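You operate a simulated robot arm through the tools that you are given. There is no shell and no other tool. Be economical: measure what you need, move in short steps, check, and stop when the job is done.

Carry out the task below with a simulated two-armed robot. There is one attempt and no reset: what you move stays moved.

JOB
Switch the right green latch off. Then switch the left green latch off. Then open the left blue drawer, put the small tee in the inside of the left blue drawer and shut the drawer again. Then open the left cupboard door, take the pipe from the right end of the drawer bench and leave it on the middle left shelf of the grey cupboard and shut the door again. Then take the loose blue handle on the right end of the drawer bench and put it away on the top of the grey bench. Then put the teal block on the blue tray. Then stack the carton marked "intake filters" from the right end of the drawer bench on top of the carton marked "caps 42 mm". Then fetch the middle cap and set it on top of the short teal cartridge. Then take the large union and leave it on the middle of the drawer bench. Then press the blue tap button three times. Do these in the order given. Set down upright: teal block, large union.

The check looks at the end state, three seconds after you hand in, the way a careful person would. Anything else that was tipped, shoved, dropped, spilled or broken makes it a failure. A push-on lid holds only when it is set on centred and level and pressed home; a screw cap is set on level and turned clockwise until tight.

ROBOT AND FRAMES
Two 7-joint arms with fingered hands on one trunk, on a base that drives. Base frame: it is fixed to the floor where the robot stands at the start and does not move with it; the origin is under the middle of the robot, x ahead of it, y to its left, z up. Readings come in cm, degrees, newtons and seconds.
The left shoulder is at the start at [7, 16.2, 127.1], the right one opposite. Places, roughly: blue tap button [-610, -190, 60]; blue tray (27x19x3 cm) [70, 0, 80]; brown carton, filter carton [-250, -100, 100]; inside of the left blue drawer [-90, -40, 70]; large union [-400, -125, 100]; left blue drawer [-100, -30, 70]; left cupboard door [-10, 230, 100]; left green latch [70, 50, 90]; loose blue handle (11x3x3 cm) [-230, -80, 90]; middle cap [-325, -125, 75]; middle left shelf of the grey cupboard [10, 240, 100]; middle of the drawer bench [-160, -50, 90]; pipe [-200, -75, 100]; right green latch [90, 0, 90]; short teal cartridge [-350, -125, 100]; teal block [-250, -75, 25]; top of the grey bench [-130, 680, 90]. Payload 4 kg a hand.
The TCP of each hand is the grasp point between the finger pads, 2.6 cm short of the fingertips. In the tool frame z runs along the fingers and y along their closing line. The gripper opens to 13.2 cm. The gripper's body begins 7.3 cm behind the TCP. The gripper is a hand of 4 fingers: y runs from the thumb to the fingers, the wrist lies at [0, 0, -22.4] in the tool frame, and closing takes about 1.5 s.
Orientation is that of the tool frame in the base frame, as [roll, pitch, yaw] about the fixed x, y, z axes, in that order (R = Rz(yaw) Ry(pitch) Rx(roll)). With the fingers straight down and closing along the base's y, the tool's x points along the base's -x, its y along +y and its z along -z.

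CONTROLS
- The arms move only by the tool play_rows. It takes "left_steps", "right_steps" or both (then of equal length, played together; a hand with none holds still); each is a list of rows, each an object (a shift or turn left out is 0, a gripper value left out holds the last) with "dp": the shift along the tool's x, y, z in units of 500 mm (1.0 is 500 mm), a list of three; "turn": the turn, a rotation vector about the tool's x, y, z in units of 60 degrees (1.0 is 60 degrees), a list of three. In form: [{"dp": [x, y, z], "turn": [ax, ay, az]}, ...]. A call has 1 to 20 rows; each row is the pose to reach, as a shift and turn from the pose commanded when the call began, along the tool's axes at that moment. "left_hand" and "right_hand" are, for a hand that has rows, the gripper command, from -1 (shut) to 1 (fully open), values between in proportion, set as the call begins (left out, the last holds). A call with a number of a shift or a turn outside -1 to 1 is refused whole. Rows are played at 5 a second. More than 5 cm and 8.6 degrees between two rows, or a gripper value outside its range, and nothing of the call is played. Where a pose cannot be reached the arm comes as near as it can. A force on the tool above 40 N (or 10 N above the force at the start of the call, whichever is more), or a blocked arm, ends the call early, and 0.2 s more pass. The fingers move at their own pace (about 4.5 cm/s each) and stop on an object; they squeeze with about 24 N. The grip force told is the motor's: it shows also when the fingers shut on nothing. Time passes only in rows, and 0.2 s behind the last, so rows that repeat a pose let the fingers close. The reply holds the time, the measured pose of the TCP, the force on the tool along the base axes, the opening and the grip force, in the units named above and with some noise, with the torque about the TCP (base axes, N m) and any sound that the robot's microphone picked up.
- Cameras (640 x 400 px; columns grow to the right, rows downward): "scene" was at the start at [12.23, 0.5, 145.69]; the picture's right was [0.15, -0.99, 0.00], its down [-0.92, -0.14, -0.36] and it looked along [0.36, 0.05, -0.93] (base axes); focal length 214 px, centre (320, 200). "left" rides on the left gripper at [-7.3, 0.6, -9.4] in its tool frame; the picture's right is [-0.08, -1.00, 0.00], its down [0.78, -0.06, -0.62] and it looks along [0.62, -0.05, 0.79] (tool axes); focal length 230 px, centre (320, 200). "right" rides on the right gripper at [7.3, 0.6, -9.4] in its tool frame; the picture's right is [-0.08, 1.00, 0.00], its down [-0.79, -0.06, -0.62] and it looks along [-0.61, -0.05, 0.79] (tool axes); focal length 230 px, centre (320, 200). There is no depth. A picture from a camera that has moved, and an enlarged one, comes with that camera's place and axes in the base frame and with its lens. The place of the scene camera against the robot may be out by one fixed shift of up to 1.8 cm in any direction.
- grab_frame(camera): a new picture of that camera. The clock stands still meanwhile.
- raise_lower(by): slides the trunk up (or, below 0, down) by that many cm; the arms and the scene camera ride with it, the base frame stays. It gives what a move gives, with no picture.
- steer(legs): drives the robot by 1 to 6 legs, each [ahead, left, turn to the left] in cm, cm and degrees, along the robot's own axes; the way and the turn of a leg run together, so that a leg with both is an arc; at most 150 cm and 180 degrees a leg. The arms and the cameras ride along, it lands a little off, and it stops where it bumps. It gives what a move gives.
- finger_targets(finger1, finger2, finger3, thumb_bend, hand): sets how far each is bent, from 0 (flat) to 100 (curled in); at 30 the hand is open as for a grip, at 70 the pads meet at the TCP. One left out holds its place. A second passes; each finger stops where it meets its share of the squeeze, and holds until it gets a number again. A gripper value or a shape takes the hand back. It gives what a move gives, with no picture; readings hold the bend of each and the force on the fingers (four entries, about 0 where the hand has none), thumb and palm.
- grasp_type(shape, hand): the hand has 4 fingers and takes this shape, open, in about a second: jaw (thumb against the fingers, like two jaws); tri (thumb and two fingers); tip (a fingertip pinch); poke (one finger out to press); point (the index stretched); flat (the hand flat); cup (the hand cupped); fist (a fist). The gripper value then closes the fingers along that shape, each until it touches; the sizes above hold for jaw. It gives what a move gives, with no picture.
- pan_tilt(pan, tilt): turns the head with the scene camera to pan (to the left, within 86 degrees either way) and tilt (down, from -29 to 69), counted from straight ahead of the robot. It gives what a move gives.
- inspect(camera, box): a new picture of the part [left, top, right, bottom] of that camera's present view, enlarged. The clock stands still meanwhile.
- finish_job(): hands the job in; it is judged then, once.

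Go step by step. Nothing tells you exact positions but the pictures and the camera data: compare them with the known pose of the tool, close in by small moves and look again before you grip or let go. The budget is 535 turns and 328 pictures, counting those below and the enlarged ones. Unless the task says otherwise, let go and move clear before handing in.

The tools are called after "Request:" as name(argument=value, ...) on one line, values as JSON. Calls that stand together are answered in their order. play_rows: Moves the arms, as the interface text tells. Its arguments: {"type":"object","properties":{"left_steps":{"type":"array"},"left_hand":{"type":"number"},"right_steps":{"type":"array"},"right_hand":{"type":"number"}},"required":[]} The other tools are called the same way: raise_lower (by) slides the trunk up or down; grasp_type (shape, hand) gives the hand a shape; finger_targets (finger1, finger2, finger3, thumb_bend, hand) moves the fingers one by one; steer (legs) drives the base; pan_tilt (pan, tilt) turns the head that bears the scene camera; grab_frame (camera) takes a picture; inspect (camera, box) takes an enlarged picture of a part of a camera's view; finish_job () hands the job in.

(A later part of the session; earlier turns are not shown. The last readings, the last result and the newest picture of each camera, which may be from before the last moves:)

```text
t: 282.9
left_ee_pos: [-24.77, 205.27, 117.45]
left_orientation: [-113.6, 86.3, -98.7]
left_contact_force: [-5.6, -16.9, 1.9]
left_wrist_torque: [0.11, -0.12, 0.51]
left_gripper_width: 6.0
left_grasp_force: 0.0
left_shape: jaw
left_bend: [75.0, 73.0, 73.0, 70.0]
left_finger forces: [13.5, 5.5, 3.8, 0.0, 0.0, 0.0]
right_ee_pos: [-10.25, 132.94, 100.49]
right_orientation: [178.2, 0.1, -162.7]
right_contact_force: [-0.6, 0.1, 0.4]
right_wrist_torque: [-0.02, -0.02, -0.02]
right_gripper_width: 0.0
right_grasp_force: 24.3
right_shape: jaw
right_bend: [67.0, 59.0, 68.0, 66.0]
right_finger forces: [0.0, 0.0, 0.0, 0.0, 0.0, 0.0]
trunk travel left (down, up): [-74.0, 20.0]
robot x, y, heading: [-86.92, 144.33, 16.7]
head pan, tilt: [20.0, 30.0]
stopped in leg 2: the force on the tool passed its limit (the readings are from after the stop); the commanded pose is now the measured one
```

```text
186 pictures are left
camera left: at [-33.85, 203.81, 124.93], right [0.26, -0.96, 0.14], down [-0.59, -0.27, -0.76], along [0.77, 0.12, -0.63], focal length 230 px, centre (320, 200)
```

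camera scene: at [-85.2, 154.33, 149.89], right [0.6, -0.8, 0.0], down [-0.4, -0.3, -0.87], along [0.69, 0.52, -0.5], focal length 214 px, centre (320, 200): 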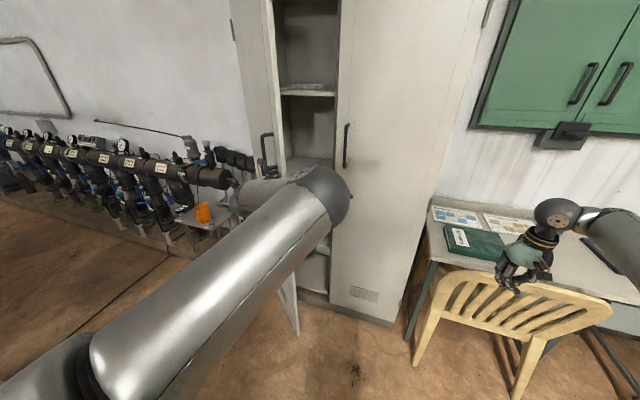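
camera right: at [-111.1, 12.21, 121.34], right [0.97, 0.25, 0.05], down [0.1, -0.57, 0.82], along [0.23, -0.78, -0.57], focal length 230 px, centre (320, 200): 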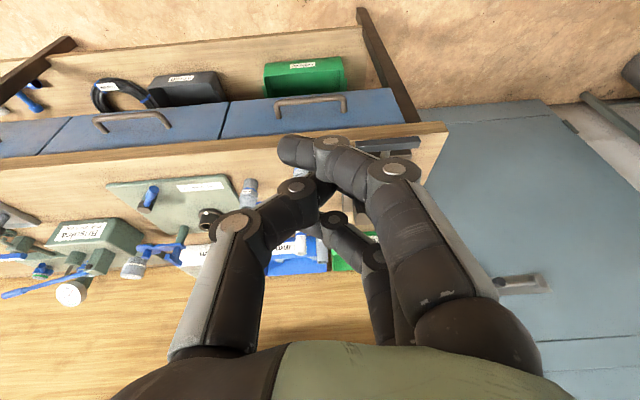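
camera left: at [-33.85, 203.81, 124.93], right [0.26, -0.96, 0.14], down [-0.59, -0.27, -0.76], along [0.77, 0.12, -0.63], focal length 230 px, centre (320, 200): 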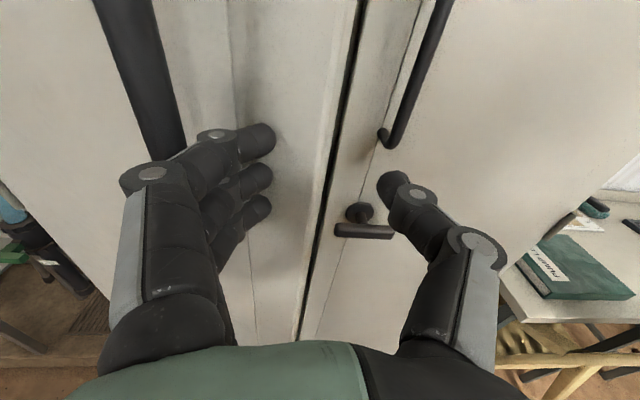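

Request:
steer(legs=[[0, 2, 0], [8, 0, 0]])

Request:
steer(legs=[[8, 0, 0]])

Request:
grab_frame(camera="left")

```text
t: 283.8
left_ee_pos: [-23.58, 205.13, 117.53]
left_orientation: [-110.1, 86.3, -97.0]
left_contact_force: [-3.0, -26.2, 6.9]
left_wrist_torque: [0.44, 0.1, 0.7]
left_gripper_width: 5.85
left_grasp_force: 0.0
left_shape: jaw
left_bend: [74.0, 74.0, 73.0, 70.0]
left_finger forces: [11.2, 8.5, 6.1, 0.1, 0.1, 0.0]
right_ee_pos: [-10.67, 133.67, 100.06]
right_orientation: [178.1, -0.2, -163.2]
right_contact_force: [-0.6, -0.1, 0.1]
right_wrist_torque: [-0.04, -0.01, 0.0]
right_gripper_width: 0.0
right_grasp_force: 23.8
right_shape: jaw
right_bend: [67.0, 59.0, 68.0, 66.0]
right_finger forces: [0.1, 0.0, 0.0, 0.0, 0.0, 0.0]
trunk travel left (down, up): [-74.0, 20.0]
robot x, y, heading: [-86.89, 146.01, 16.2]
head pan, tilt: [20.0, 30.0]
stopped in leg 1: the force on the tool passed its limit (the readings are from after the stop); the commanded pose is now the measured one
```

```text
t: 284.6
left_ee_pos: [-22.28, 204.92, 116.33]
left_orientation: [-113.7, 84.5, -100.9]
left_contact_force: [-4.6, -21.4, 6.3]
left_wrist_torque: [0.4, 0.05, 0.62]
left_gripper_width: 5.94
left_grasp_force: 0.1
left_shape: jaw
left_bend: [74.0, 74.0, 73.0, 70.0]
left_finger forces: [11.7, 7.7, 2.7, 0.1, 0.1, 0.1]
right_ee_pos: [-9.28, 133.83, 100.34]
right_orientation: [178.1, 0.0, -163.4]
right_contact_force: [0.7, 0.0, 0.2]
right_wrist_torque: [-0.01, 0.0, -0.01]
right_gripper_width: 0.02
right_grasp_force: 24.2
right_shape: jaw
right_bend: [67.0, 59.0, 68.0, 66.0]
right_finger forces: [0.0, 0.0, 0.0, 0.0, 0.0, 0.0]
trunk travel left (down, up): [-74.0, 20.0]
robot x, y, heading: [-85.39, 146.52, 16.3]
head pan, tilt: [20.0, 30.0]
stopped in leg 1: the force on the tool passed its limit (the readings are from after the stop); the commanded pose is now the measured one
```

```text
185 pictures are left
camera left: at [-31.35, 203.9, 123.82], right [0.22, -0.96, 0.16], down [-0.6, -0.27, -0.75], along [0.77, 0.07, -0.64], focal length 230 px, centre (320, 200)
```

left: 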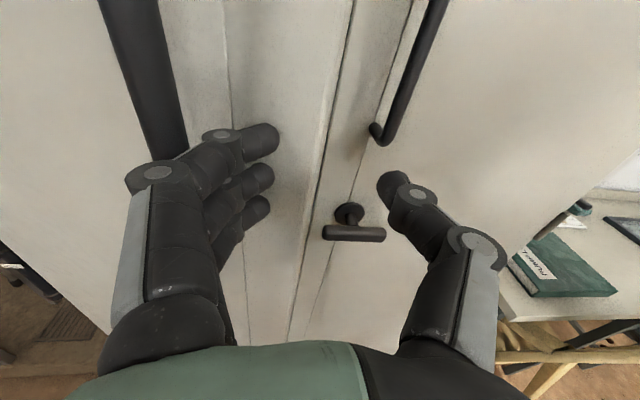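

The fingers are wedged against the bar. I'll shift right, back off, close the hand and push the door face.

Request:
steer(legs=[[-3, -3, 0.8], [-8, 0, 0]])

Request:
play_rows(left_steps=[{}, {}, {}, {}, {}, {}], left_hand=-1)

Request:
grab_frame(camera="left")

Request:
grab_frame(camera="scene")

```text
t: 286.1
left_ee_pos: [-32.03, 200.43, 115.57]
left_orientation: [-118.6, 84.3, -104.4]
left_contact_force: [-0.4, -0.2, 0.3]
left_wrist_torque: [-0.01, -0.02, -0.02]
left_gripper_width: 6.58
left_grasp_force: 0.0
left_shape: jaw
left_bend: [73.0, 73.0, 73.0, 70.0]
left_finger forces: [0.0, 0.0, 0.0, 0.0, 0.0, 0.0]
right_ee_pos: [-17.96, 129.39, 99.78]
right_orientation: [178.3, -0.4, -162.5]
right_contact_force: [-0.2, 0.5, 0.0]
right_wrist_torque: [0.02, -0.02, 0.01]
right_gripper_width: 0.01
right_grasp_force: 23.7
right_shape: jaw
right_bend: [67.0, 59.0, 68.0, 66.0]
right_finger forces: [0.0, 0.1, 0.0, 0.0, 0.0, 0.1]
trunk travel left (down, up): [-74.0, 20.0]
robot x, y, heading: [-94.95, 140.45, 17.1]
head pan, tilt: [20.0, 30.0]
```

```text
t: 287.6
left_ee_pos: [-32.3, 200.44, 115.68]
left_orientation: [-117.7, 84.2, -103.4]
left_contact_force: [-0.6, -0.6, 0.5]
left_wrist_torque: [-0.01, 0.02, -0.01]
left_gripper_width: 0.0
left_grasp_force: 24.2
left_shape: jaw
left_bend: [68.0, 59.0, 67.0, 66.0]
left_finger forces: [0.0, 0.0, 0.0, 0.0, 0.1, 0.1]
right_ee_pos: [-18.02, 129.15, 99.92]
right_orientation: [178.4, -0.3, -162.5]
right_contact_force: [0.4, 0.1, -0.1]
right_wrist_torque: [0.0, 0.02, -0.01]
right_gripper_width: 0.0
right_grasp_force: 24.0
right_shape: jaw
right_bend: [67.0, 59.0, 68.0, 66.0]
right_finger forces: [0.1, 0.0, 0.1, 0.1, 0.0, 0.0]
trunk travel left (down, up): [-74.0, 20.0]
robot x, y, heading: [-94.97, 140.37, 17.2]
head pan, tilt: [20.0, 30.0]
```

```text
184 pictures are left
camera left: at [-41.3, 199.24, 123.37], right [0.25, -0.95, 0.17], down [-0.6, -0.29, -0.75], along [0.76, 0.09, -0.64], focal length 230 px, centre (320, 200)
```

left: 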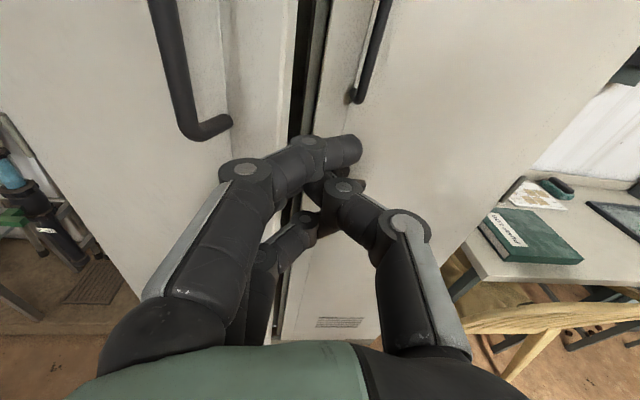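

```text
183 pictures are left
camera scene: at [-81.24, 146.97, 149.88], right [0.6, -0.8, 0.0], down [-0.4, -0.3, -0.87], along [0.69, 0.52, -0.5], focal length 214 px, centre (320, 200)
```

scene: 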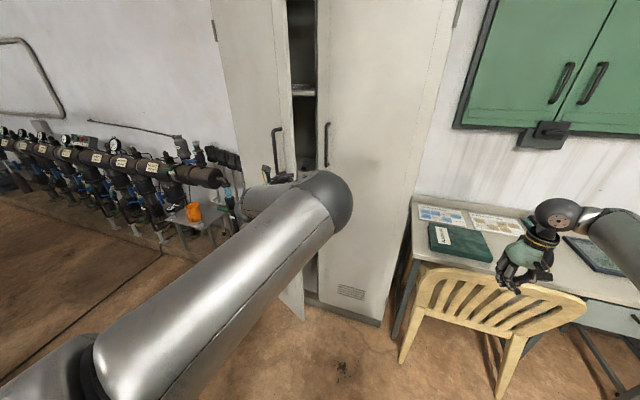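

The door is about 30° open. I'll push its face to the left of the bar.

Request:
steer(legs=[[0, 17, 0], [14, 0, 0]])

Request:
steer(legs=[[16, 0, 0]])

Request:
grab_frame(camera="left")

Request:
grab_frame(camera="scene")

```text
t: 289.9
left_ee_pos: [-24.17, 220.5, 115.87]
left_orientation: [-116.8, 84.3, -102.7]
left_contact_force: [-0.2, -0.3, 0.4]
left_wrist_torque: [0.02, -0.01, 0.0]
left_gripper_width: 0.0
left_grasp_force: 24.2
left_shape: jaw
left_bend: [68.0, 59.0, 67.0, 66.0]
left_finger forces: [0.1, 0.0, 0.1, 0.0, 0.0, 0.0]
right_ee_pos: [-10.04, 149.4, 100.05]
right_orientation: [178.4, -0.1, -162.5]
right_contact_force: [-0.5, -0.9, -0.3]
right_wrist_torque: [0.02, -0.04, 0.01]
right_gripper_width: 0.0
right_grasp_force: 24.0
right_shape: jaw
right_bend: [67.0, 59.0, 68.0, 66.0]
right_finger forces: [0.1, 0.1, 0.1, 0.1, 0.0, 0.0]
trunk travel left (down, up): [-74.0, 20.0]
robot x, y, heading: [-86.72, 160.38, 17.1]
head pan, tilt: [20.0, 30.0]
```

```text
t: 291.2
left_ee_pos: [-14.55, 224.02, 115.79]
left_orientation: [-118.6, 84.4, -103.5]
left_contact_force: [-9.5, -1.9, 0.2]
left_wrist_torque: [0.01, 0.0, 0.19]
left_gripper_width: 0.0
left_grasp_force: 24.2
left_shape: jaw
left_bend: [68.0, 59.0, 67.0, 67.0]
left_finger forces: [0.1, 0.1, 0.0, 0.1, 0.1, 0.0]
right_ee_pos: [0.41, 152.62, 100.06]
right_orientation: [178.2, -0.1, -162.4]
right_contact_force: [0.2, 0.7, -0.4]
right_wrist_torque: [0.06, 0.03, -0.03]
right_gripper_width: 0.0
right_grasp_force: 24.3
right_shape: jaw
right_bend: [67.0, 59.0, 68.0, 66.0]
right_finger forces: [0.0, 0.0, 0.0, 0.1, 0.0, 0.0]
trunk travel left (down, up): [-74.0, 20.0]
robot x, y, heading: [-76.21, 163.74, 17.5]
head pan, tilt: [20.0, 30.0]
stopped in leg 1: the force on the tool passed its limit (the readings are from after the stop); the commanded pose is now the measured one
```

```text
182 pictures are left
camera left: at [-23.45, 222.86, 123.49], right [0.26, -0.95, 0.16], down [-0.6, -0.29, -0.75], along [0.76, 0.1, -0.64], focal length 230 px, centre (320, 200)
```

left: 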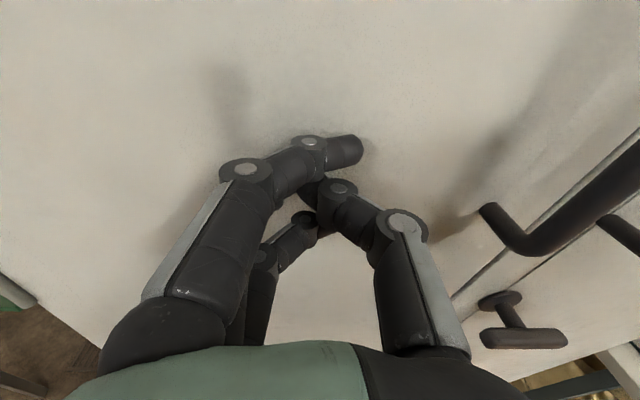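

```text
181 pictures are left
camera scene: at [-62.85, 170.17, 149.9], right [0.6, -0.8, 0.0], down [-0.4, -0.3, -0.87], along [0.69, 0.52, -0.5], focal length 214 px, centre (320, 200)
```

scene: 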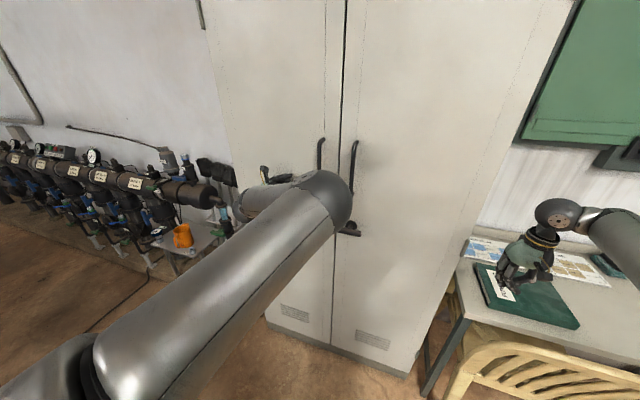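

Request:
inspect(camera="scene", box=[260, 0, 420, 100])

Request:
steer(legs=[[3, 0, 0]])

```text
4.00 times, centred on (340, 50) of scene
camera zoom: at [-62.85, 170.17, 149.9], right [0.6, -0.8, 0.0], down [-0.4, -0.3, -0.87], along [0.69, 0.52, -0.5], focal length 858 px, centre (240, 800)
```

zoom: 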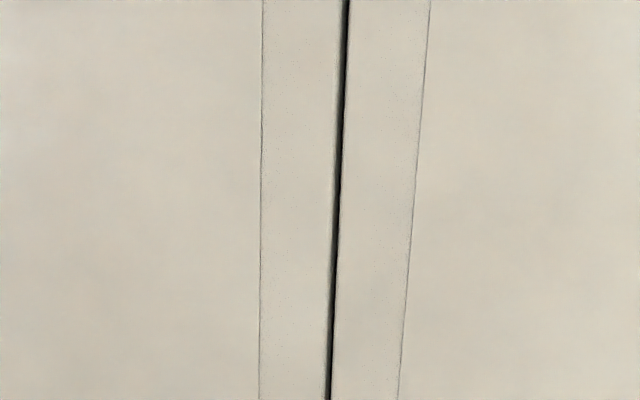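

```text
t: 291.9
left_ee_pos: [-14.27, 224.4, 115.84]
left_orientation: [-118.4, 84.1, -103.0]
left_contact_force: [-25.1, -14.2, 5.8]
left_wrist_torque: [0.15, -0.2, 0.11]
left_gripper_width: 0.0
left_grasp_force: 24.3
left_shape: jaw
left_bend: [68.0, 63.0, 67.0, 73.0]
left_finger forces: [0.0, 0.0, 0.1, 0.1, 0.0, 0.1]
right_ee_pos: [1.22, 152.92, 100.26]
right_orientation: [178.2, 0.0, -162.4]
right_contact_force: [-1.0, -1.0, -0.4]
right_wrist_torque: [-0.02, -0.01, 0.0]
right_gripper_width: 0.0
right_grasp_force: 23.5
right_shape: jaw
right_bend: [67.0, 59.0, 68.0, 66.0]
right_finger forces: [0.0, 0.0, 0.0, 0.0, 0.1, 0.0]
trunk travel left (down, up): [-74.0, 20.0]
robot x, y, heading: [-75.32, 163.84, 17.2]
head pan, tilt: [20.0, 30.0]
stopped in leg 1: the force on the tool passed its limit (the readings are from after the stop); the commanded pose is now the measured one
```

The door is shut. Next comes the loose blue handle with the right hand; I'll drive back to the drawer bench.

Request:
steer(legs=[[-34, 0, 0], [0, -70, 0], [0, 0, -90], [0, -140, 0]])

Request:
raise_lower(by=9)

Request:
pan_tilt(pan=0, tilt=35)

Request:
grab_frame(camera="scene")

```text
t: 308.0
left_ee_pos: [-159.63, -14.85, 115.12]
left_orientation: [-120.6, 83.8, 164.9]
left_contact_force: [0.6, -0.3, -0.6]
left_wrist_torque: [-0.01, 0.0, 0.02]
left_gripper_width: 0.02
left_grasp_force: 24.1
left_shape: jaw
left_bend: [68.0, 58.0, 67.0, 68.0]
left_finger forces: [0.0, 0.1, 0.0, 0.0, 0.1, 0.1]
right_ee_pos: [-231.18, -30.33, 100.03]
right_orientation: [178.4, -0.4, 107.8]
right_contact_force: [0.8, -0.3, 0.6]
right_wrist_torque: [0.0, -0.02, -0.03]
right_gripper_width: 0.0
right_grasp_force: 24.2
right_shape: jaw
right_bend: [67.0, 59.0, 68.0, 66.0]
right_finger forces: [0.1, 0.0, 0.1, 0.1, 0.0, 0.0]
trunk travel left (down, up): [-74.0, 20.0]
robot x, y, heading: [-220.54, 46.79, -72.3]
head pan, tilt: [20.0, 30.0]
```

```text
t: 309.2
left_ee_pos: [-159.65, -14.94, 124.19]
left_orientation: [-120.8, 83.7, 164.9]
left_contact_force: [-0.3, -0.4, 0.3]
left_wrist_torque: [-0.01, 0.02, 0.0]
left_gripper_width: 0.0
left_grasp_force: 23.8
left_shape: jaw
left_bend: [68.0, 58.0, 67.0, 68.0]
left_finger forces: [0.1, 0.1, 0.0, 0.0, 0.1, 0.1]
right_ee_pos: [-231.36, -30.36, 108.99]
right_orientation: [178.3, -0.3, 107.8]
right_contact_force: [-0.6, 0.6, 0.3]
right_wrist_torque: [0.01, 0.02, 0.02]
right_gripper_width: 0.0
right_grasp_force: 24.6
right_shape: jaw
right_bend: [67.0, 59.0, 68.0, 66.0]
right_finger forces: [0.0, 0.0, 0.0, 0.0, 0.1, 0.0]
trunk travel left (down, up): [-83.0, 11.0]
robot x, y, heading: [-220.26, 46.65, -72.8]
head pan, tilt: [20.0, 30.0]
```

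```text
t: 310.1
left_ee_pos: [-159.71, -15.03, 124.22]
left_orientation: [-120.6, 83.7, 164.9]
left_contact_force: [-0.2, -0.7, -0.1]
left_wrist_torque: [0.01, 0.04, -0.04]
left_gripper_width: 0.0
left_grasp_force: 24.0
left_shape: jaw
left_bend: [68.0, 58.0, 67.0, 68.0]
left_finger forces: [0.0, 0.0, 0.1, 0.0, 0.0, 0.1]
right_ee_pos: [-231.27, -30.36, 108.98]
right_orientation: [178.4, -0.2, 107.8]
right_contact_force: [0.0, -0.6, 0.4]
right_wrist_torque: [0.05, -0.02, -0.02]
right_gripper_width: 0.01
right_grasp_force: 24.1
right_shape: jaw
right_bend: [67.0, 59.0, 68.0, 66.0]
right_finger forces: [0.1, 0.1, 0.0, 0.0, 0.1, 0.0]
trunk travel left (down, up): [-83.0, 11.0]
robot x, y, heading: [-220.44, 46.58, -72.3]
head pan, tilt: [0.0, 35.0]
```

```text
179 pictures are left
camera scene: at [-214.73, 33.02, 158.09], right [-0.95, -0.3, 0.0], down [-0.17, 0.55, -0.82], along [0.25, -0.78, -0.57], focal length 214 px, centre (320, 200)
```

scene: 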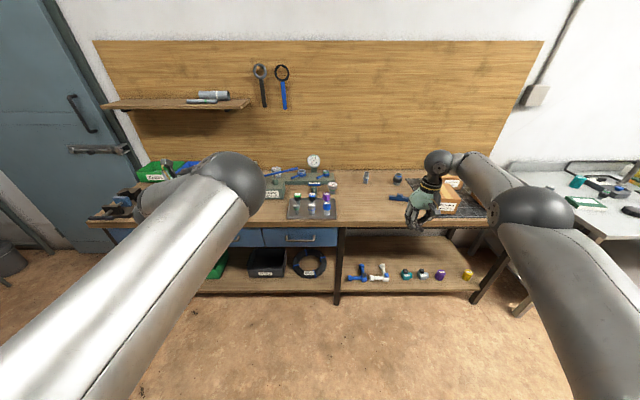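

I'll rotate the right hand by 90° for a grip across the handle, then move in.

Request:
play_rows(right_steps=[{"turn": [0, 0, -0.14]}, {"turn": [0, 0, -0.28]}, {"turn": [0, 0, -0.42]}, {"turn": [0, 0, -0.56]}, {"turn": [0, 0, -0.7]}, {"turn": [0, 0, -0.84]}, {"turn": [0, 0, -0.98]}], right_hand=0.3)

Request:
play_rows(right_steps=[{"turn": [0, 0, -0.14]}, {"turn": [0, 0, -0.28]}, {"turn": [0, 0, -0.42]}, {"turn": [0, 0, -0.52]}])

Request:
steer(legs=[[0, -11, 0], [44, 0, 0]])

Request:
grab_frame(camera="right")

Request:
grab_frame(camera="scene")

```text
t: 311.6
left_ee_pos: [-159.78, -14.86, 124.23]
left_orientation: [-120.5, 83.8, 164.9]
left_contact_force: [0.4, -0.5, 0.6]
left_wrist_torque: [-0.01, -0.01, -0.02]
left_gripper_width: 0.02
left_grasp_force: 23.8
left_shape: jaw
left_bend: [68.0, 58.0, 67.0, 68.0]
left_finger forces: [0.0, 0.0, 0.0, 0.0, 0.0, 0.0]
right_ee_pos: [-231.2, -30.39, 108.9]
right_orientation: [178.8, 1.3, 166.8]
right_contact_force: [-0.9, -0.5, 0.1]
right_wrist_torque: [0.04, 0.03, -0.02]
right_gripper_width: 8.59
right_grasp_force: 0.1
right_shape: jaw
right_bend: [70.0, 70.0, 70.0, 67.0]
right_finger forces: [0.0, 0.0, 0.0, 0.0, 0.0, 0.0]
trunk travel left (down, up): [-83.0, 11.0]
robot x, y, heading: [-220.37, 46.54, -72.3]
head pan, tilt: [0.0, 35.0]
```

```text
t: 312.6
left_ee_pos: [-159.7, -14.91, 124.31]
left_orientation: [-120.6, 83.9, 164.9]
left_contact_force: [0.7, 0.1, -0.4]
left_wrist_torque: [0.02, 0.01, -0.01]
left_gripper_width: 0.0
left_grasp_force: 23.9
left_shape: jaw
left_bend: [68.0, 58.0, 67.0, 68.0]
left_finger forces: [0.1, 0.0, 0.1, 0.1, 0.1, 0.0]
right_ee_pos: [-231.19, -30.35, 108.98]
right_orientation: [179.7, 1.7, -162.1]
right_contact_force: [-0.3, -0.7, 0.6]
right_wrist_torque: [0.03, 0.02, -0.03]
right_gripper_width: 8.6
right_grasp_force: 0.0
right_shape: jaw
right_bend: [70.0, 70.0, 70.0, 67.0]
right_finger forces: [0.0, 0.0, 0.0, 0.0, 0.0, 0.0]
trunk travel left (down, up): [-83.0, 11.0]
robot x, y, heading: [-220.26, 46.66, -72.6]
head pan, tilt: [0.0, 35.0]
```

```text
t: 316.1
left_ee_pos: [-157.8, -61.31, 124.39]
left_orientation: [-120.1, 83.9, 164.7]
left_contact_force: [-0.2, 0.8, 0.6]
left_wrist_torque: [0.01, 0.0, 0.04]
left_gripper_width: 0.01
left_grasp_force: 23.7
left_shape: jaw
left_bend: [68.0, 58.0, 67.0, 68.0]
left_finger forces: [0.0, 0.0, 0.0, 0.0, 0.0, 0.1]
right_ee_pos: [-229.44, -75.95, 109.08]
right_orientation: [179.8, 1.6, -162.8]
right_contact_force: [-0.3, 0.8, 0.5]
right_wrist_torque: [0.03, -0.03, -0.02]
right_gripper_width: 8.58
right_grasp_force: 0.1
right_shape: jaw
right_bend: [70.0, 70.0, 70.0, 67.0]
right_finger forces: [0.1, 0.0, 0.0, 0.1, 0.0, 0.0]
trunk travel left (down, up): [-83.0, 11.0]
robot x, y, heading: [-217.8, 0.91, -73.3]
head pan, tilt: [0.0, 35.0]
```

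```text
178 pictures are left
camera right: at [-236.96, -77.53, 118.15], right [-0.22, 0.98, 0.01], down [0.75, 0.16, 0.64], along [0.62, 0.14, -0.77], focal length 230 px, centre (320, 200)
```

right: 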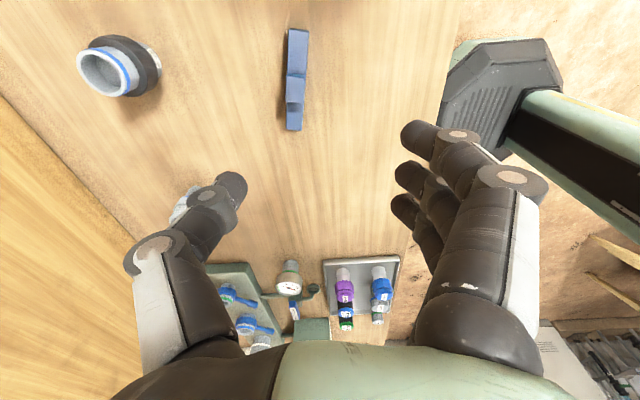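

```text
177 pictures are left
camera scene: at [-212.24, -12.67, 158.11], right [-0.96, -0.29, 0.0], down [-0.17, 0.55, -0.82], along [0.24, -0.78, -0.57], focal length 214 px, centre (320, 200)
```

scene: 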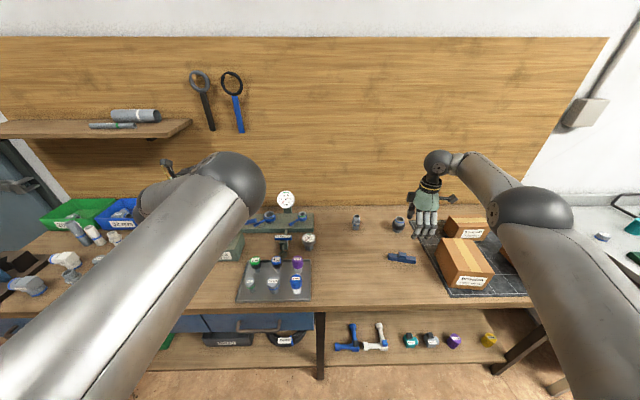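

The handle is centred near [-229.6, -78.7] at yaw 6°. I'll align and descend.

Request:
play_rows(right_steps=[{"dp": [0.01, -0.025, 0.08], "turn": [0, 0, 0.1]}, {"dp": [0.02, -0.051, 0.16], "turn": [0, 0, 0.19]}, {"dp": [0.02, -0.051, 0.24], "turn": [0, 0, 0.19]}])

Request:
grab_frame(camera="right")

```text
t: 316.9
left_ee_pos: [-157.75, -61.58, 124.13]
left_orientation: [-121.0, 83.8, 163.7]
left_contact_force: [-0.5, -0.5, 0.4]
left_wrist_torque: [-0.03, 0.02, 0.01]
left_gripper_width: 0.0
left_grasp_force: 24.1
left_shape: jaw
left_bend: [68.0, 58.0, 67.0, 68.0]
left_finger forces: [0.0, 0.0, 0.0, 0.0, 0.0, 0.1]
right_ee_pos: [-229.44, -78.67, 96.87]
right_orientation: [179.4, 1.6, -174.4]
right_contact_force: [0.2, -0.4, 0.5]
right_wrist_torque: [0.0, -0.01, -0.02]
right_gripper_width: 8.57
right_grasp_force: 0.0
right_shape: jaw
right_bend: [70.0, 70.0, 70.0, 67.0]
right_finger forces: [0.0, 0.0, 0.0, 0.0, 0.1, 0.0]
trunk travel left (down, up): [-83.0, 11.0]
robot x, y, heading: [-217.57, 1.06, -73.3]
head pan, tilt: [0.0, 35.0]
```

```text
176 pictures are left
camera right: at [-237.11, -78.87, 106.05], right [-0.02, 1.0, 0.01], down [0.77, 0.01, 0.64], along [0.64, 0.02, -0.77], focal length 230 px, centre (320, 200)
```

right: 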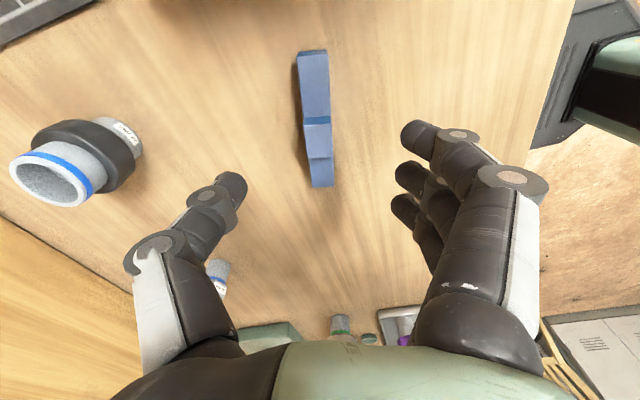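

Request:
play_rows(right_steps=[{"dp": [0.02, 0, 0.07]}, {"dp": [0.02, 0, 0.12]}, {"dp": [0.02, 0, 0.145]}])

Request:
play_rows(right_steps=[{}, {}, {}, {}, {}, {}, {}], right_hand=-1)

Request:
grab_frame(camera="right")

```text
t: 317.7
left_ee_pos: [-157.78, -61.34, 124.25]
left_orientation: [-120.4, 83.8, 164.4]
left_contact_force: [0.1, -0.2, 0.9]
left_wrist_torque: [-0.03, 0.01, -0.03]
left_gripper_width: 0.0
left_grasp_force: 23.9
left_shape: jaw
left_bend: [68.0, 58.0, 67.0, 68.0]
left_finger forces: [0.0, 0.1, 0.0, 0.0, 0.0, 0.0]
right_ee_pos: [-230.0, -78.62, 89.69]
right_orientation: [179.3, 1.6, -174.3]
right_contact_force: [0.4, -0.1, -0.6]
right_wrist_torque: [0.03, 0.03, -0.02]
right_gripper_width: 8.6
right_grasp_force: 0.0
right_shape: jaw
right_bend: [70.0, 70.0, 70.0, 67.0]
right_finger forces: [0.1, 0.1, 0.1, 0.0, 0.0, 0.1]
trunk travel left (down, up): [-83.0, 11.0]
robot x, y, heading: [-217.73, 0.52, -73.3]
head pan, tilt: [0.0, 35.0]
```

```text
t: 319.3
left_ee_pos: [-157.7, -61.44, 124.26]
left_orientation: [-120.7, 83.8, 164.1]
left_contact_force: [-1.0, -0.3, 0.2]
left_wrist_torque: [0.0, -0.01, -0.02]
left_gripper_width: 0.0
left_grasp_force: 23.7
left_shape: jaw
left_bend: [68.0, 58.0, 67.0, 68.0]
left_finger forces: [0.1, 0.1, 0.0, 0.1, 0.0, 0.0]
right_ee_pos: [-230.04, -78.43, 89.47]
right_orientation: [179.4, 1.6, -174.4]
right_contact_force: [0.2, 1.2, 0.7]
right_wrist_torque: [-0.02, 0.02, 0.01]
right_gripper_width: 1.65
right_grasp_force: 24.1
right_shape: jaw
right_bend: [72.0, 72.0, 72.0, 70.0]
right_finger forces: [7.1, 7.2, 7.1, 0.1, 21.4, 0.0]
trunk travel left (down, up): [-83.0, 11.0]
robot x, y, heading: [-217.86, 1.07, -73.2]
head pan, tilt: [0.0, 35.0]
```

```text
175 pictures are left
camera right: at [-237.76, -78.71, 98.7], right [-0.02, 1.0, 0.01], down [0.77, 0.01, 0.64], along [0.64, 0.02, -0.77], focal length 230 px, centre (320, 200)
```

right: 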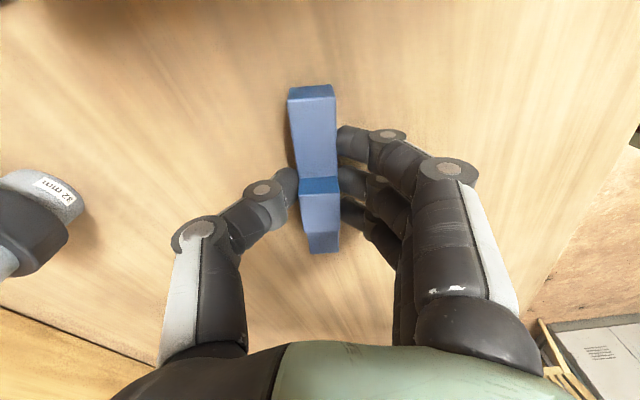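

The handle is held. I'll lift it, back out, turn to face the far end of the room and look at the route.

Request:
play_rows(right_steps=[{"dp": [0, 0, -0.09]}, {"dp": [0, 0, -0.18]}, {"dp": [0, 0, -0.27]}, {"dp": [0, 0, -0.36]}, {"dp": [0, 0, -0.45]}])

Request:
steer(legs=[[-50, 0, 0], [0, 0, 180], [0, -100, 0], [0, -75, 0]])

Request:
pan_tilt(pan=0, tilt=18)

Request:
grab_frame(camera="scene")

```text
t: 320.5
left_ee_pos: [-157.9, -61.25, 124.29]
left_orientation: [-120.2, 83.8, 164.7]
left_contact_force: [-0.4, -0.3, 0.7]
left_wrist_torque: [0.01, 0.03, -0.01]
left_gripper_width: 0.01
left_grasp_force: 23.3
left_shape: jaw
left_bend: [68.0, 58.0, 67.0, 68.0]
left_finger forces: [0.2, 0.0, 0.0, 0.1, 0.0, 0.0]
right_ee_pos: [-230.64, -78.79, 112.04]
right_orientation: [179.3, 1.6, -174.3]
right_contact_force: [-0.2, -0.1, -0.6]
right_wrist_torque: [-0.02, 0.03, 0.01]
right_gripper_width: 1.67
right_grasp_force: 24.1
right_shape: jaw
right_bend: [72.0, 72.0, 72.0, 70.0]
right_finger forces: [7.1, 7.3, 7.1, 0.1, 21.4, 0.0]
trunk travel left (down, up): [-83.0, 11.0]
robot x, y, heading: [-218.03, 0.89, -73.2]
head pan, tilt: [0.0, 35.0]
```

```text
t: 339.1
left_ee_pos: [-116.49, 153.26, 124.11]
left_orientation: [-120.6, 83.9, -20.4]
left_contact_force: [-0.2, 0.0, 0.0]
left_wrist_torque: [-0.01, 0.03, 0.03]
left_gripper_width: 0.0
left_grasp_force: 24.2
left_shape: jaw
left_bend: [68.0, 58.0, 67.0, 68.0]
left_finger forces: [0.0, 0.0, 0.1, 0.0, 0.0, 0.0]
right_ee_pos: [-42.4, 164.64, 111.94]
right_orientation: [179.3, 1.6, 1.0]
right_contact_force: [-0.2, 0.3, 0.0]
right_wrist_torque: [-0.04, 0.01, -0.03]
right_gripper_width: 1.59
right_grasp_force: 24.1
right_shape: jaw
right_bend: [72.0, 72.0, 72.0, 70.0]
right_finger forces: [6.8, 6.8, 6.9, 0.0, 20.5, 0.0]
trunk travel left (down, up): [-83.0, 11.0]
robot x, y, heading: [-61.46, 86.2, 102.1]
head pan, tilt: [0.0, 35.0]
```

```text
t: 339.9
left_ee_pos: [-116.44, 153.34, 124.24]
left_orientation: [-120.8, 83.8, -20.8]
left_contact_force: [0.8, -0.2, 0.3]
left_wrist_torque: [0.02, 0.03, 0.0]
left_gripper_width: 0.0
left_grasp_force: 24.1
left_shape: jaw
left_bend: [68.0, 58.0, 67.0, 68.0]
left_finger forces: [0.0, 0.1, 0.0, 0.0, 0.0, 0.0]
right_ee_pos: [-42.28, 164.66, 111.94]
right_orientation: [179.3, 1.6, 1.0]
right_contact_force: [0.2, -0.1, -0.5]
right_wrist_torque: [-0.03, -0.03, 0.02]
right_gripper_width: 1.62
right_grasp_force: 23.1
right_shape: jaw
right_bend: [72.0, 72.0, 72.0, 70.0]
right_finger forces: [6.8, 6.9, 6.8, 0.0, 20.4, 0.0]
trunk travel left (down, up): [-83.0, 11.0]
robot x, y, heading: [-61.59, 86.34, 102.2]
head pan, tilt: [0.0, 18.0]
```

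```text
174 pictures are left
camera scene: at [-62.96, 100.12, 160.8], right [0.98, 0.21, 0.0], down [0.06, -0.3, -0.95], along [-0.2, 0.93, -0.31], focal length 214 px, centre (320, 200)
```

scene: 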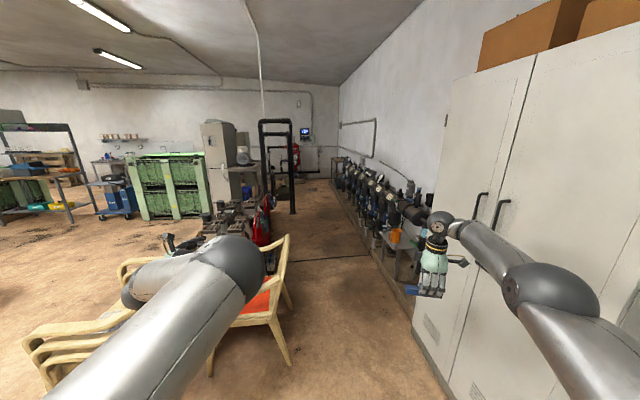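

Request:
inspect(camera="scene", box=[240, 110, 400, 210])

```text
4.00 times, centred on (320, 160) of scene
camera zoom: at [-62.96, 100.12, 160.8], right [0.98, 0.21, 0.0], down [0.06, -0.3, -0.95], along [-0.2, 0.93, -0.31], focal length 858 px, centre (320, 360)
```

zoom: 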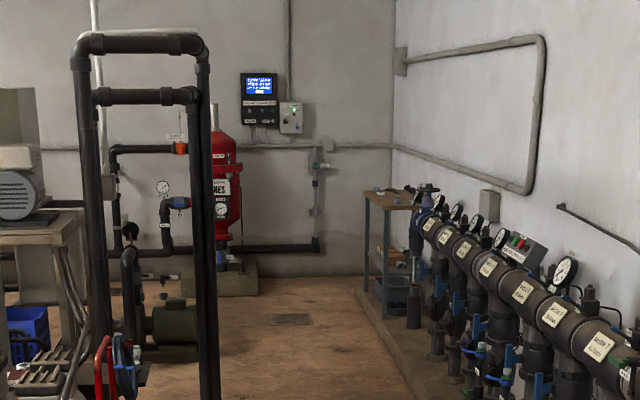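

The small grey-legged bench at the far end of the manifold is the target. I'll align and drive down the corridor between the chair and the cupboard.

Request:
steer(legs=[[0, 0, 5.2], [0, -24, 0], [45, 0, 0]])

Request:
grab_frame(camera="scene")

```text
t: 344.6
left_ee_pos: [-112.89, 198.95, 124.35]
left_orientation: [-120.2, 83.9, -15.0]
left_contact_force: [0.4, -0.1, -0.1]
left_wrist_torque: [-0.05, 0.02, -0.01]
left_gripper_width: 0.0
left_grasp_force: 24.8
left_shape: jaw
left_bend: [68.0, 58.0, 67.0, 68.0]
left_finger forces: [0.0, 0.0, 0.0, 0.1, 0.0, 0.0]
right_ee_pos: [-40.02, 216.79, 111.97]
right_orientation: [179.4, 1.6, 6.0]
right_contact_force: [0.7, -0.2, 0.0]
right_wrist_torque: [-0.01, 0.02, 0.0]
right_gripper_width: 1.61
right_grasp_force: 23.8
right_shape: jaw
right_bend: [72.0, 72.0, 72.0, 70.0]
right_finger forces: [6.8, 6.9, 6.9, 0.0, 20.5, 0.0]
trunk travel left (down, up): [-83.0, 11.0]
robot x, y, heading: [-52.36, 137.13, 107.0]
head pan, tilt: [0.0, 18.0]
```

```text
172 pictures are left
camera scene: at [-54.98, 150.42, 160.82], right [0.96, 0.29, 0.0], down [0.09, -0.29, -0.95], along [-0.28, 0.91, -0.31], focal length 214 px, centre (320, 200)
```

scene: 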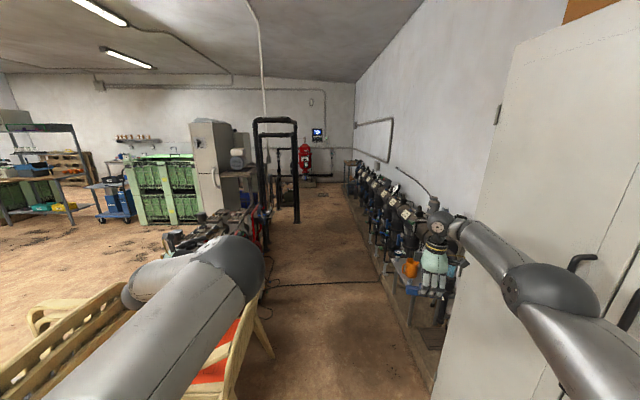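

Request:
steer(legs=[[60, 0, 0.4], [60, 0, 0]])

Request:
grab_frame(camera="scene")

```text
t: 350.9
left_ee_pos: [-148.79, 313.28, 124.29]
left_orientation: [-120.3, 83.9, -14.9]
left_contact_force: [-0.4, 0.0, -0.8]
left_wrist_torque: [0.0, 0.01, 0.01]
left_gripper_width: 0.02
left_grasp_force: 24.3
left_shape: jaw
left_bend: [68.0, 58.0, 67.0, 68.0]
left_finger forces: [0.0, 0.0, 0.1, 0.0, 0.0, 0.0]
right_ee_pos: [-76.02, 331.65, 111.98]
right_orientation: [179.4, 1.7, 6.3]
right_contact_force: [0.1, -1.1, -0.4]
right_wrist_torque: [0.01, 0.0, 0.01]
right_gripper_width: 1.63
right_grasp_force: 24.5
right_shape: jaw
right_bend: [72.0, 72.0, 72.0, 70.0]
right_finger forces: [6.8, 6.8, 6.8, 0.0, 20.7, 0.0]
trunk travel left (down, up): [-83.0, 11.0]
robot x, y, heading: [-87.91, 251.77, 107.6]
head pan, tilt: [0.0, 18.0]
```

```text
171 pictures are left
camera scene: at [-90.63, 265.18, 160.82], right [0.95, 0.3, 0.0], down [0.09, -0.29, -0.95], along [-0.28, 0.91, -0.31], focal length 214 px, centre (320, 200)
```

scene: 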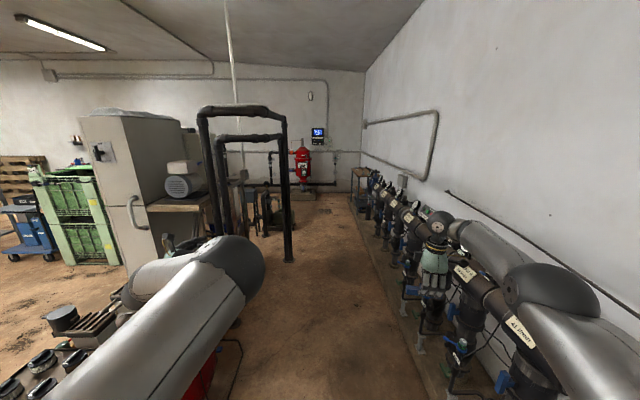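

The black posts ahead-left could catch the left elbow, so I'll shift right 20 cm before continuing.

Request:
steer(legs=[[40, -20, 0], [110, 0, 0], [110, 0, 0]])

Request:
grab_frame(camera="scene")

```text
t: 364.2
left_ee_pos: [-203.66, 571.49, 124.24]
left_orientation: [-120.4, 83.9, -16.4]
left_contact_force: [0.6, 0.0, 0.4]
left_wrist_torque: [0.0, -0.01, -0.01]
left_gripper_width: 0.0
left_grasp_force: 23.3
left_shape: jaw
left_bend: [68.0, 58.0, 67.0, 68.0]
left_finger forces: [0.1, 0.0, 0.0, 0.0, 0.0, 0.1]
right_ee_pos: [-130.36, 588.14, 111.99]
right_orientation: [179.5, 1.6, 5.1]
right_contact_force: [-0.1, 0.2, -0.7]
right_wrist_torque: [-0.03, -0.03, -0.03]
right_gripper_width: 1.6
right_grasp_force: 23.9
right_shape: jaw
right_bend: [72.0, 72.0, 72.0, 70.0]
right_finger forces: [6.8, 7.0, 6.7, 0.0, 20.6, 0.0]
trunk travel left (down, up): [-83.0, 11.0]
robot x, y, heading: [-143.76, 508.62, 106.1]
head pan, tilt: [0.0, 18.0]
```

```text
170 pictures are left
camera scene: at [-146.51, 522.07, 160.81], right [0.96, 0.28, 0.0], down [0.09, -0.3, -0.95], along [-0.26, 0.91, -0.31], focal length 214 px, centre (320, 200)
```

scene: 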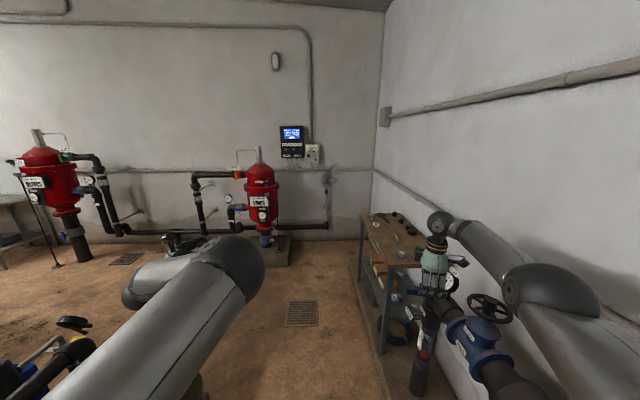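

The grey-framed bench with the wooden top is ahead-right. I'll zoom in on its top for a free spot.

Request:
inspect(camera="scene", box=[340, 195, 500, 295])

Request:
steer(legs=[[140, 25, 0], [30, 0, -88.5]])

Request:
pan_tilt(pan=-15, tilt=40)

Request:
grab_frame(camera="scene")

```text
4.00 times, centred on (420, 245) of scene
camera zoom: at [-146.51, 522.07, 160.81], right [0.96, 0.28, 0.0], down [0.09, -0.3, -0.95], along [-0.26, 0.91, -0.31], focal length 858 px, centre (-80, 20)
```

zoom: 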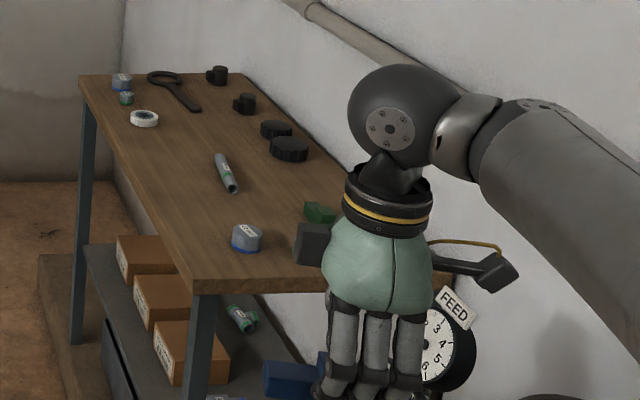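

```text
t: 375.2
left_ee_pos: [-128.56, 720.02, 124.29]
left_orientation: [-120.6, 83.8, -107.5]
left_contact_force: [-0.5, 0.1, 0.2]
left_wrist_torque: [0.0, 0.0, 0.02]
left_gripper_width: 0.0
left_grasp_force: 24.3
left_shape: jaw
left_bend: [68.0, 58.0, 67.0, 68.0]
left_finger forces: [0.1, 0.0, 0.0, 0.0, 0.0, 0.1]
right_ee_pos: [-113.22, 646.53, 111.96]
right_orientation: [179.4, 1.5, -86.1]
right_contact_force: [0.4, -0.2, -0.7]
right_wrist_torque: [0.0, 0.01, 0.04]
right_gripper_width: 1.57
right_grasp_force: 24.0
right_shape: jaw
right_bend: [72.0, 72.0, 72.0, 70.0]
right_finger forces: [6.7, 7.0, 6.7, 0.1, 20.2, 0.1]
trunk travel left (down, up): [-83.0, 11.0]
robot x, y, heading: [-192.54, 661.87, 14.7]
head pan, tilt: [0.0, 18.0]
cut short: leg 2
```

```text
t: 376.0
left_ee_pos: [-128.52, 719.9, 124.25]
left_orientation: [-120.8, 83.7, -107.8]
left_contact_force: [0.3, 0.1, -0.6]
left_wrist_torque: [0.01, 0.04, -0.04]
left_gripper_width: 0.02
left_grasp_force: 23.9
left_shape: jaw
left_bend: [68.0, 58.0, 67.0, 68.0]
left_finger forces: [0.1, 0.0, 0.0, 0.1, 0.0, 0.0]
right_ee_pos: [-113.21, 646.6, 111.93]
right_orientation: [179.3, 1.6, -86.0]
right_contact_force: [0.2, -0.2, -0.4]
right_wrist_torque: [0.01, -0.01, 0.0]
right_gripper_width: 1.64
right_grasp_force: 23.2
right_shape: jaw
right_bend: [72.0, 72.0, 72.0, 70.0]
right_finger forces: [6.7, 6.8, 6.7, 0.0, 20.2, 0.0]
trunk travel left (down, up): [-83.0, 11.0]
robot x, y, heading: [-192.52, 661.75, 15.1]
head pan, tilt: [-15.0, 40.0]
```

```text
168 pictures are left
camera scene: at [-177.4, 662.76, 157.34], right [0.0, -1.0, 0.0], down [-0.64, 0.0, -0.77], along [0.77, 0.0, -0.64], focal length 214 px, centre (320, 200)
```

scene: 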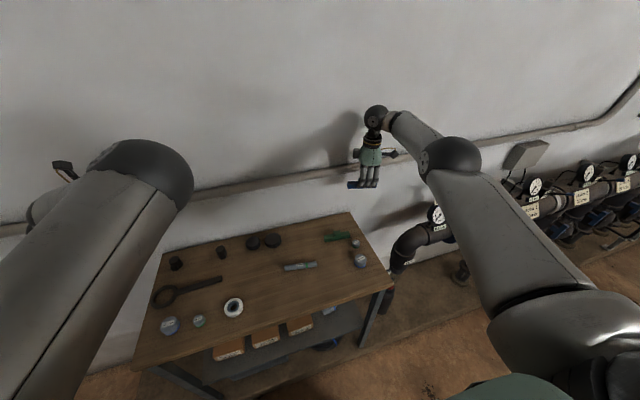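

Request:
grab_frame(camera="right")

Request:
inspect(camera="scene", box=[130, 200, 410, 375])

```text
167 pictures are left
camera right: at [-113.25, 639.06, 121.04], right [-1.0, 0.01, 0.01], down [0.02, 0.77, 0.64], along [-0.01, 0.64, -0.77], focal length 230 px, centre (320, 200)
```

right: 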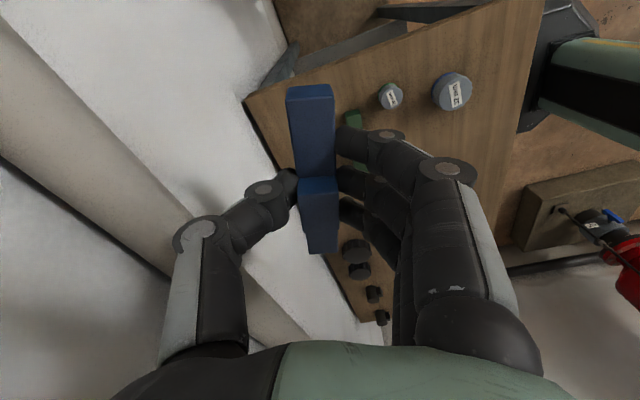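

```text
2.29 times, centred on (270, 288) of scene
camera zoom: at [-177.4, 662.76, 157.34], right [0.0, -1.0, 0.0], down [-0.64, 0.0, -0.77], along [0.77, 0.0, -0.64], focal length 490 px, centre (434, 0)
```

zoom: 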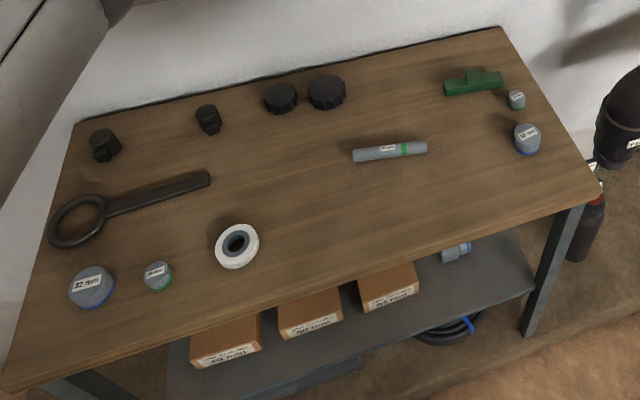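

I'll set the handle on the clear front-centre of the bench top, at about [-137.5, 663.5]. First I'll reposition the base.

Request:
steer(legs=[[-19, 0, 0], [0, 22.8, 0]])

Request:
grab_frame(camera="right")

```text
t: 378.9
left_ee_pos: [-152.44, 736.27, 124.33]
left_orientation: [-121.3, 83.9, -108.5]
left_contact_force: [0.5, -1.4, -0.7]
left_wrist_torque: [0.03, 0.01, 0.02]
left_gripper_width: 0.0
left_grasp_force: 23.8
left_shape: jaw
left_bend: [68.0, 58.0, 67.0, 68.0]
left_finger forces: [0.0, 0.0, 0.0, 0.1, 0.0, 0.1]
right_ee_pos: [-137.29, 662.87, 111.92]
right_orientation: [179.3, 1.7, -86.2]
right_contact_force: [0.7, -0.3, -0.7]
right_wrist_torque: [-0.04, 0.03, 0.02]
right_gripper_width: 1.58
right_grasp_force: 24.2
right_shape: jaw
right_bend: [72.0, 72.0, 72.0, 70.0]
right_finger forces: [6.7, 6.8, 6.8, 0.0, 20.2, 0.0]
trunk travel left (down, up): [-83.0, 11.0]
robot x, y, heading: [-216.61, 678.28, 14.9]
head pan, tilt: [-15.0, 40.0]
```

```text
165 pictures are left
camera right: at [-137.33, 655.38, 120.96], right [-1.0, 0.01, 0.01], down [0.02, 0.77, 0.64], along [0.0, 0.64, -0.77], focal length 230 px, centre (320, 200)
```

right: 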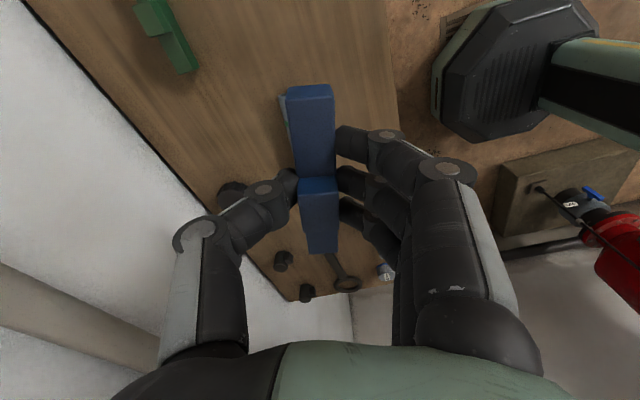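

The pipe lies just behind, so I'll shift 2.5 cm towards the front edge and lower.

Request:
play_rows(right_steps=[{"dp": [0, 0.05, 0.06]}, {"dp": [0, 0.05, 0.15]}, {"dp": [0, 0.05, 0.24]}, {"dp": [0, 0.05, 0.33]}, {"dp": [0, 0.05, 0.4]}])

Request:
grab_frame(camera="right")

```text
t: 380.1
left_ee_pos: [-152.35, 736.4, 124.2]
left_orientation: [-121.0, 83.8, -108.2]
left_contact_force: [0.0, 0.1, -0.4]
left_wrist_torque: [0.0, -0.01, -0.04]
left_gripper_width: 0.01
left_grasp_force: 23.3
left_shape: jaw
left_bend: [68.0, 58.0, 67.0, 68.0]
left_finger forces: [0.0, 0.1, 0.0, 0.0, 0.0, 0.0]
right_ee_pos: [-140.11, 663.35, 91.96]
right_orientation: [179.3, 1.6, -86.2]
right_contact_force: [-0.2, -0.3, -0.8]
right_wrist_torque: [-0.01, 0.01, 0.0]
right_gripper_width: 1.57
right_grasp_force: 23.8
right_shape: jaw
right_bend: [72.0, 72.0, 72.0, 70.0]
right_finger forces: [6.7, 6.9, 6.6, 0.0, 20.2, 0.0]
trunk travel left (down, up): [-83.0, 11.0]
robot x, y, heading: [-216.74, 678.84, 14.9]
head pan, tilt: [-15.0, 40.0]
```

```text
164 pictures are left
camera right: at [-140.15, 655.85, 101.08], right [-1.0, 0.01, 0.01], down [0.02, 0.77, 0.64], along [0.0, 0.64, -0.77], focal length 230 px, centre (320, 200)
```

right: 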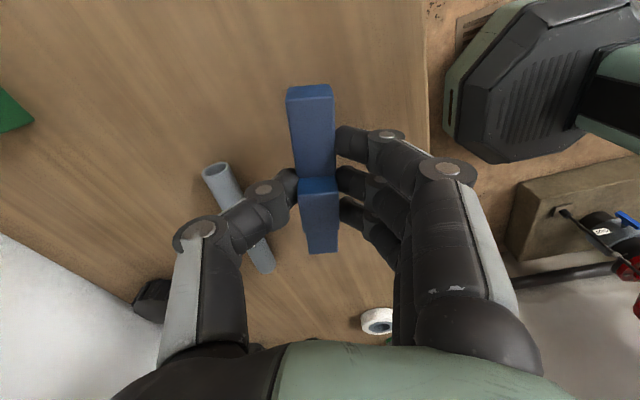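

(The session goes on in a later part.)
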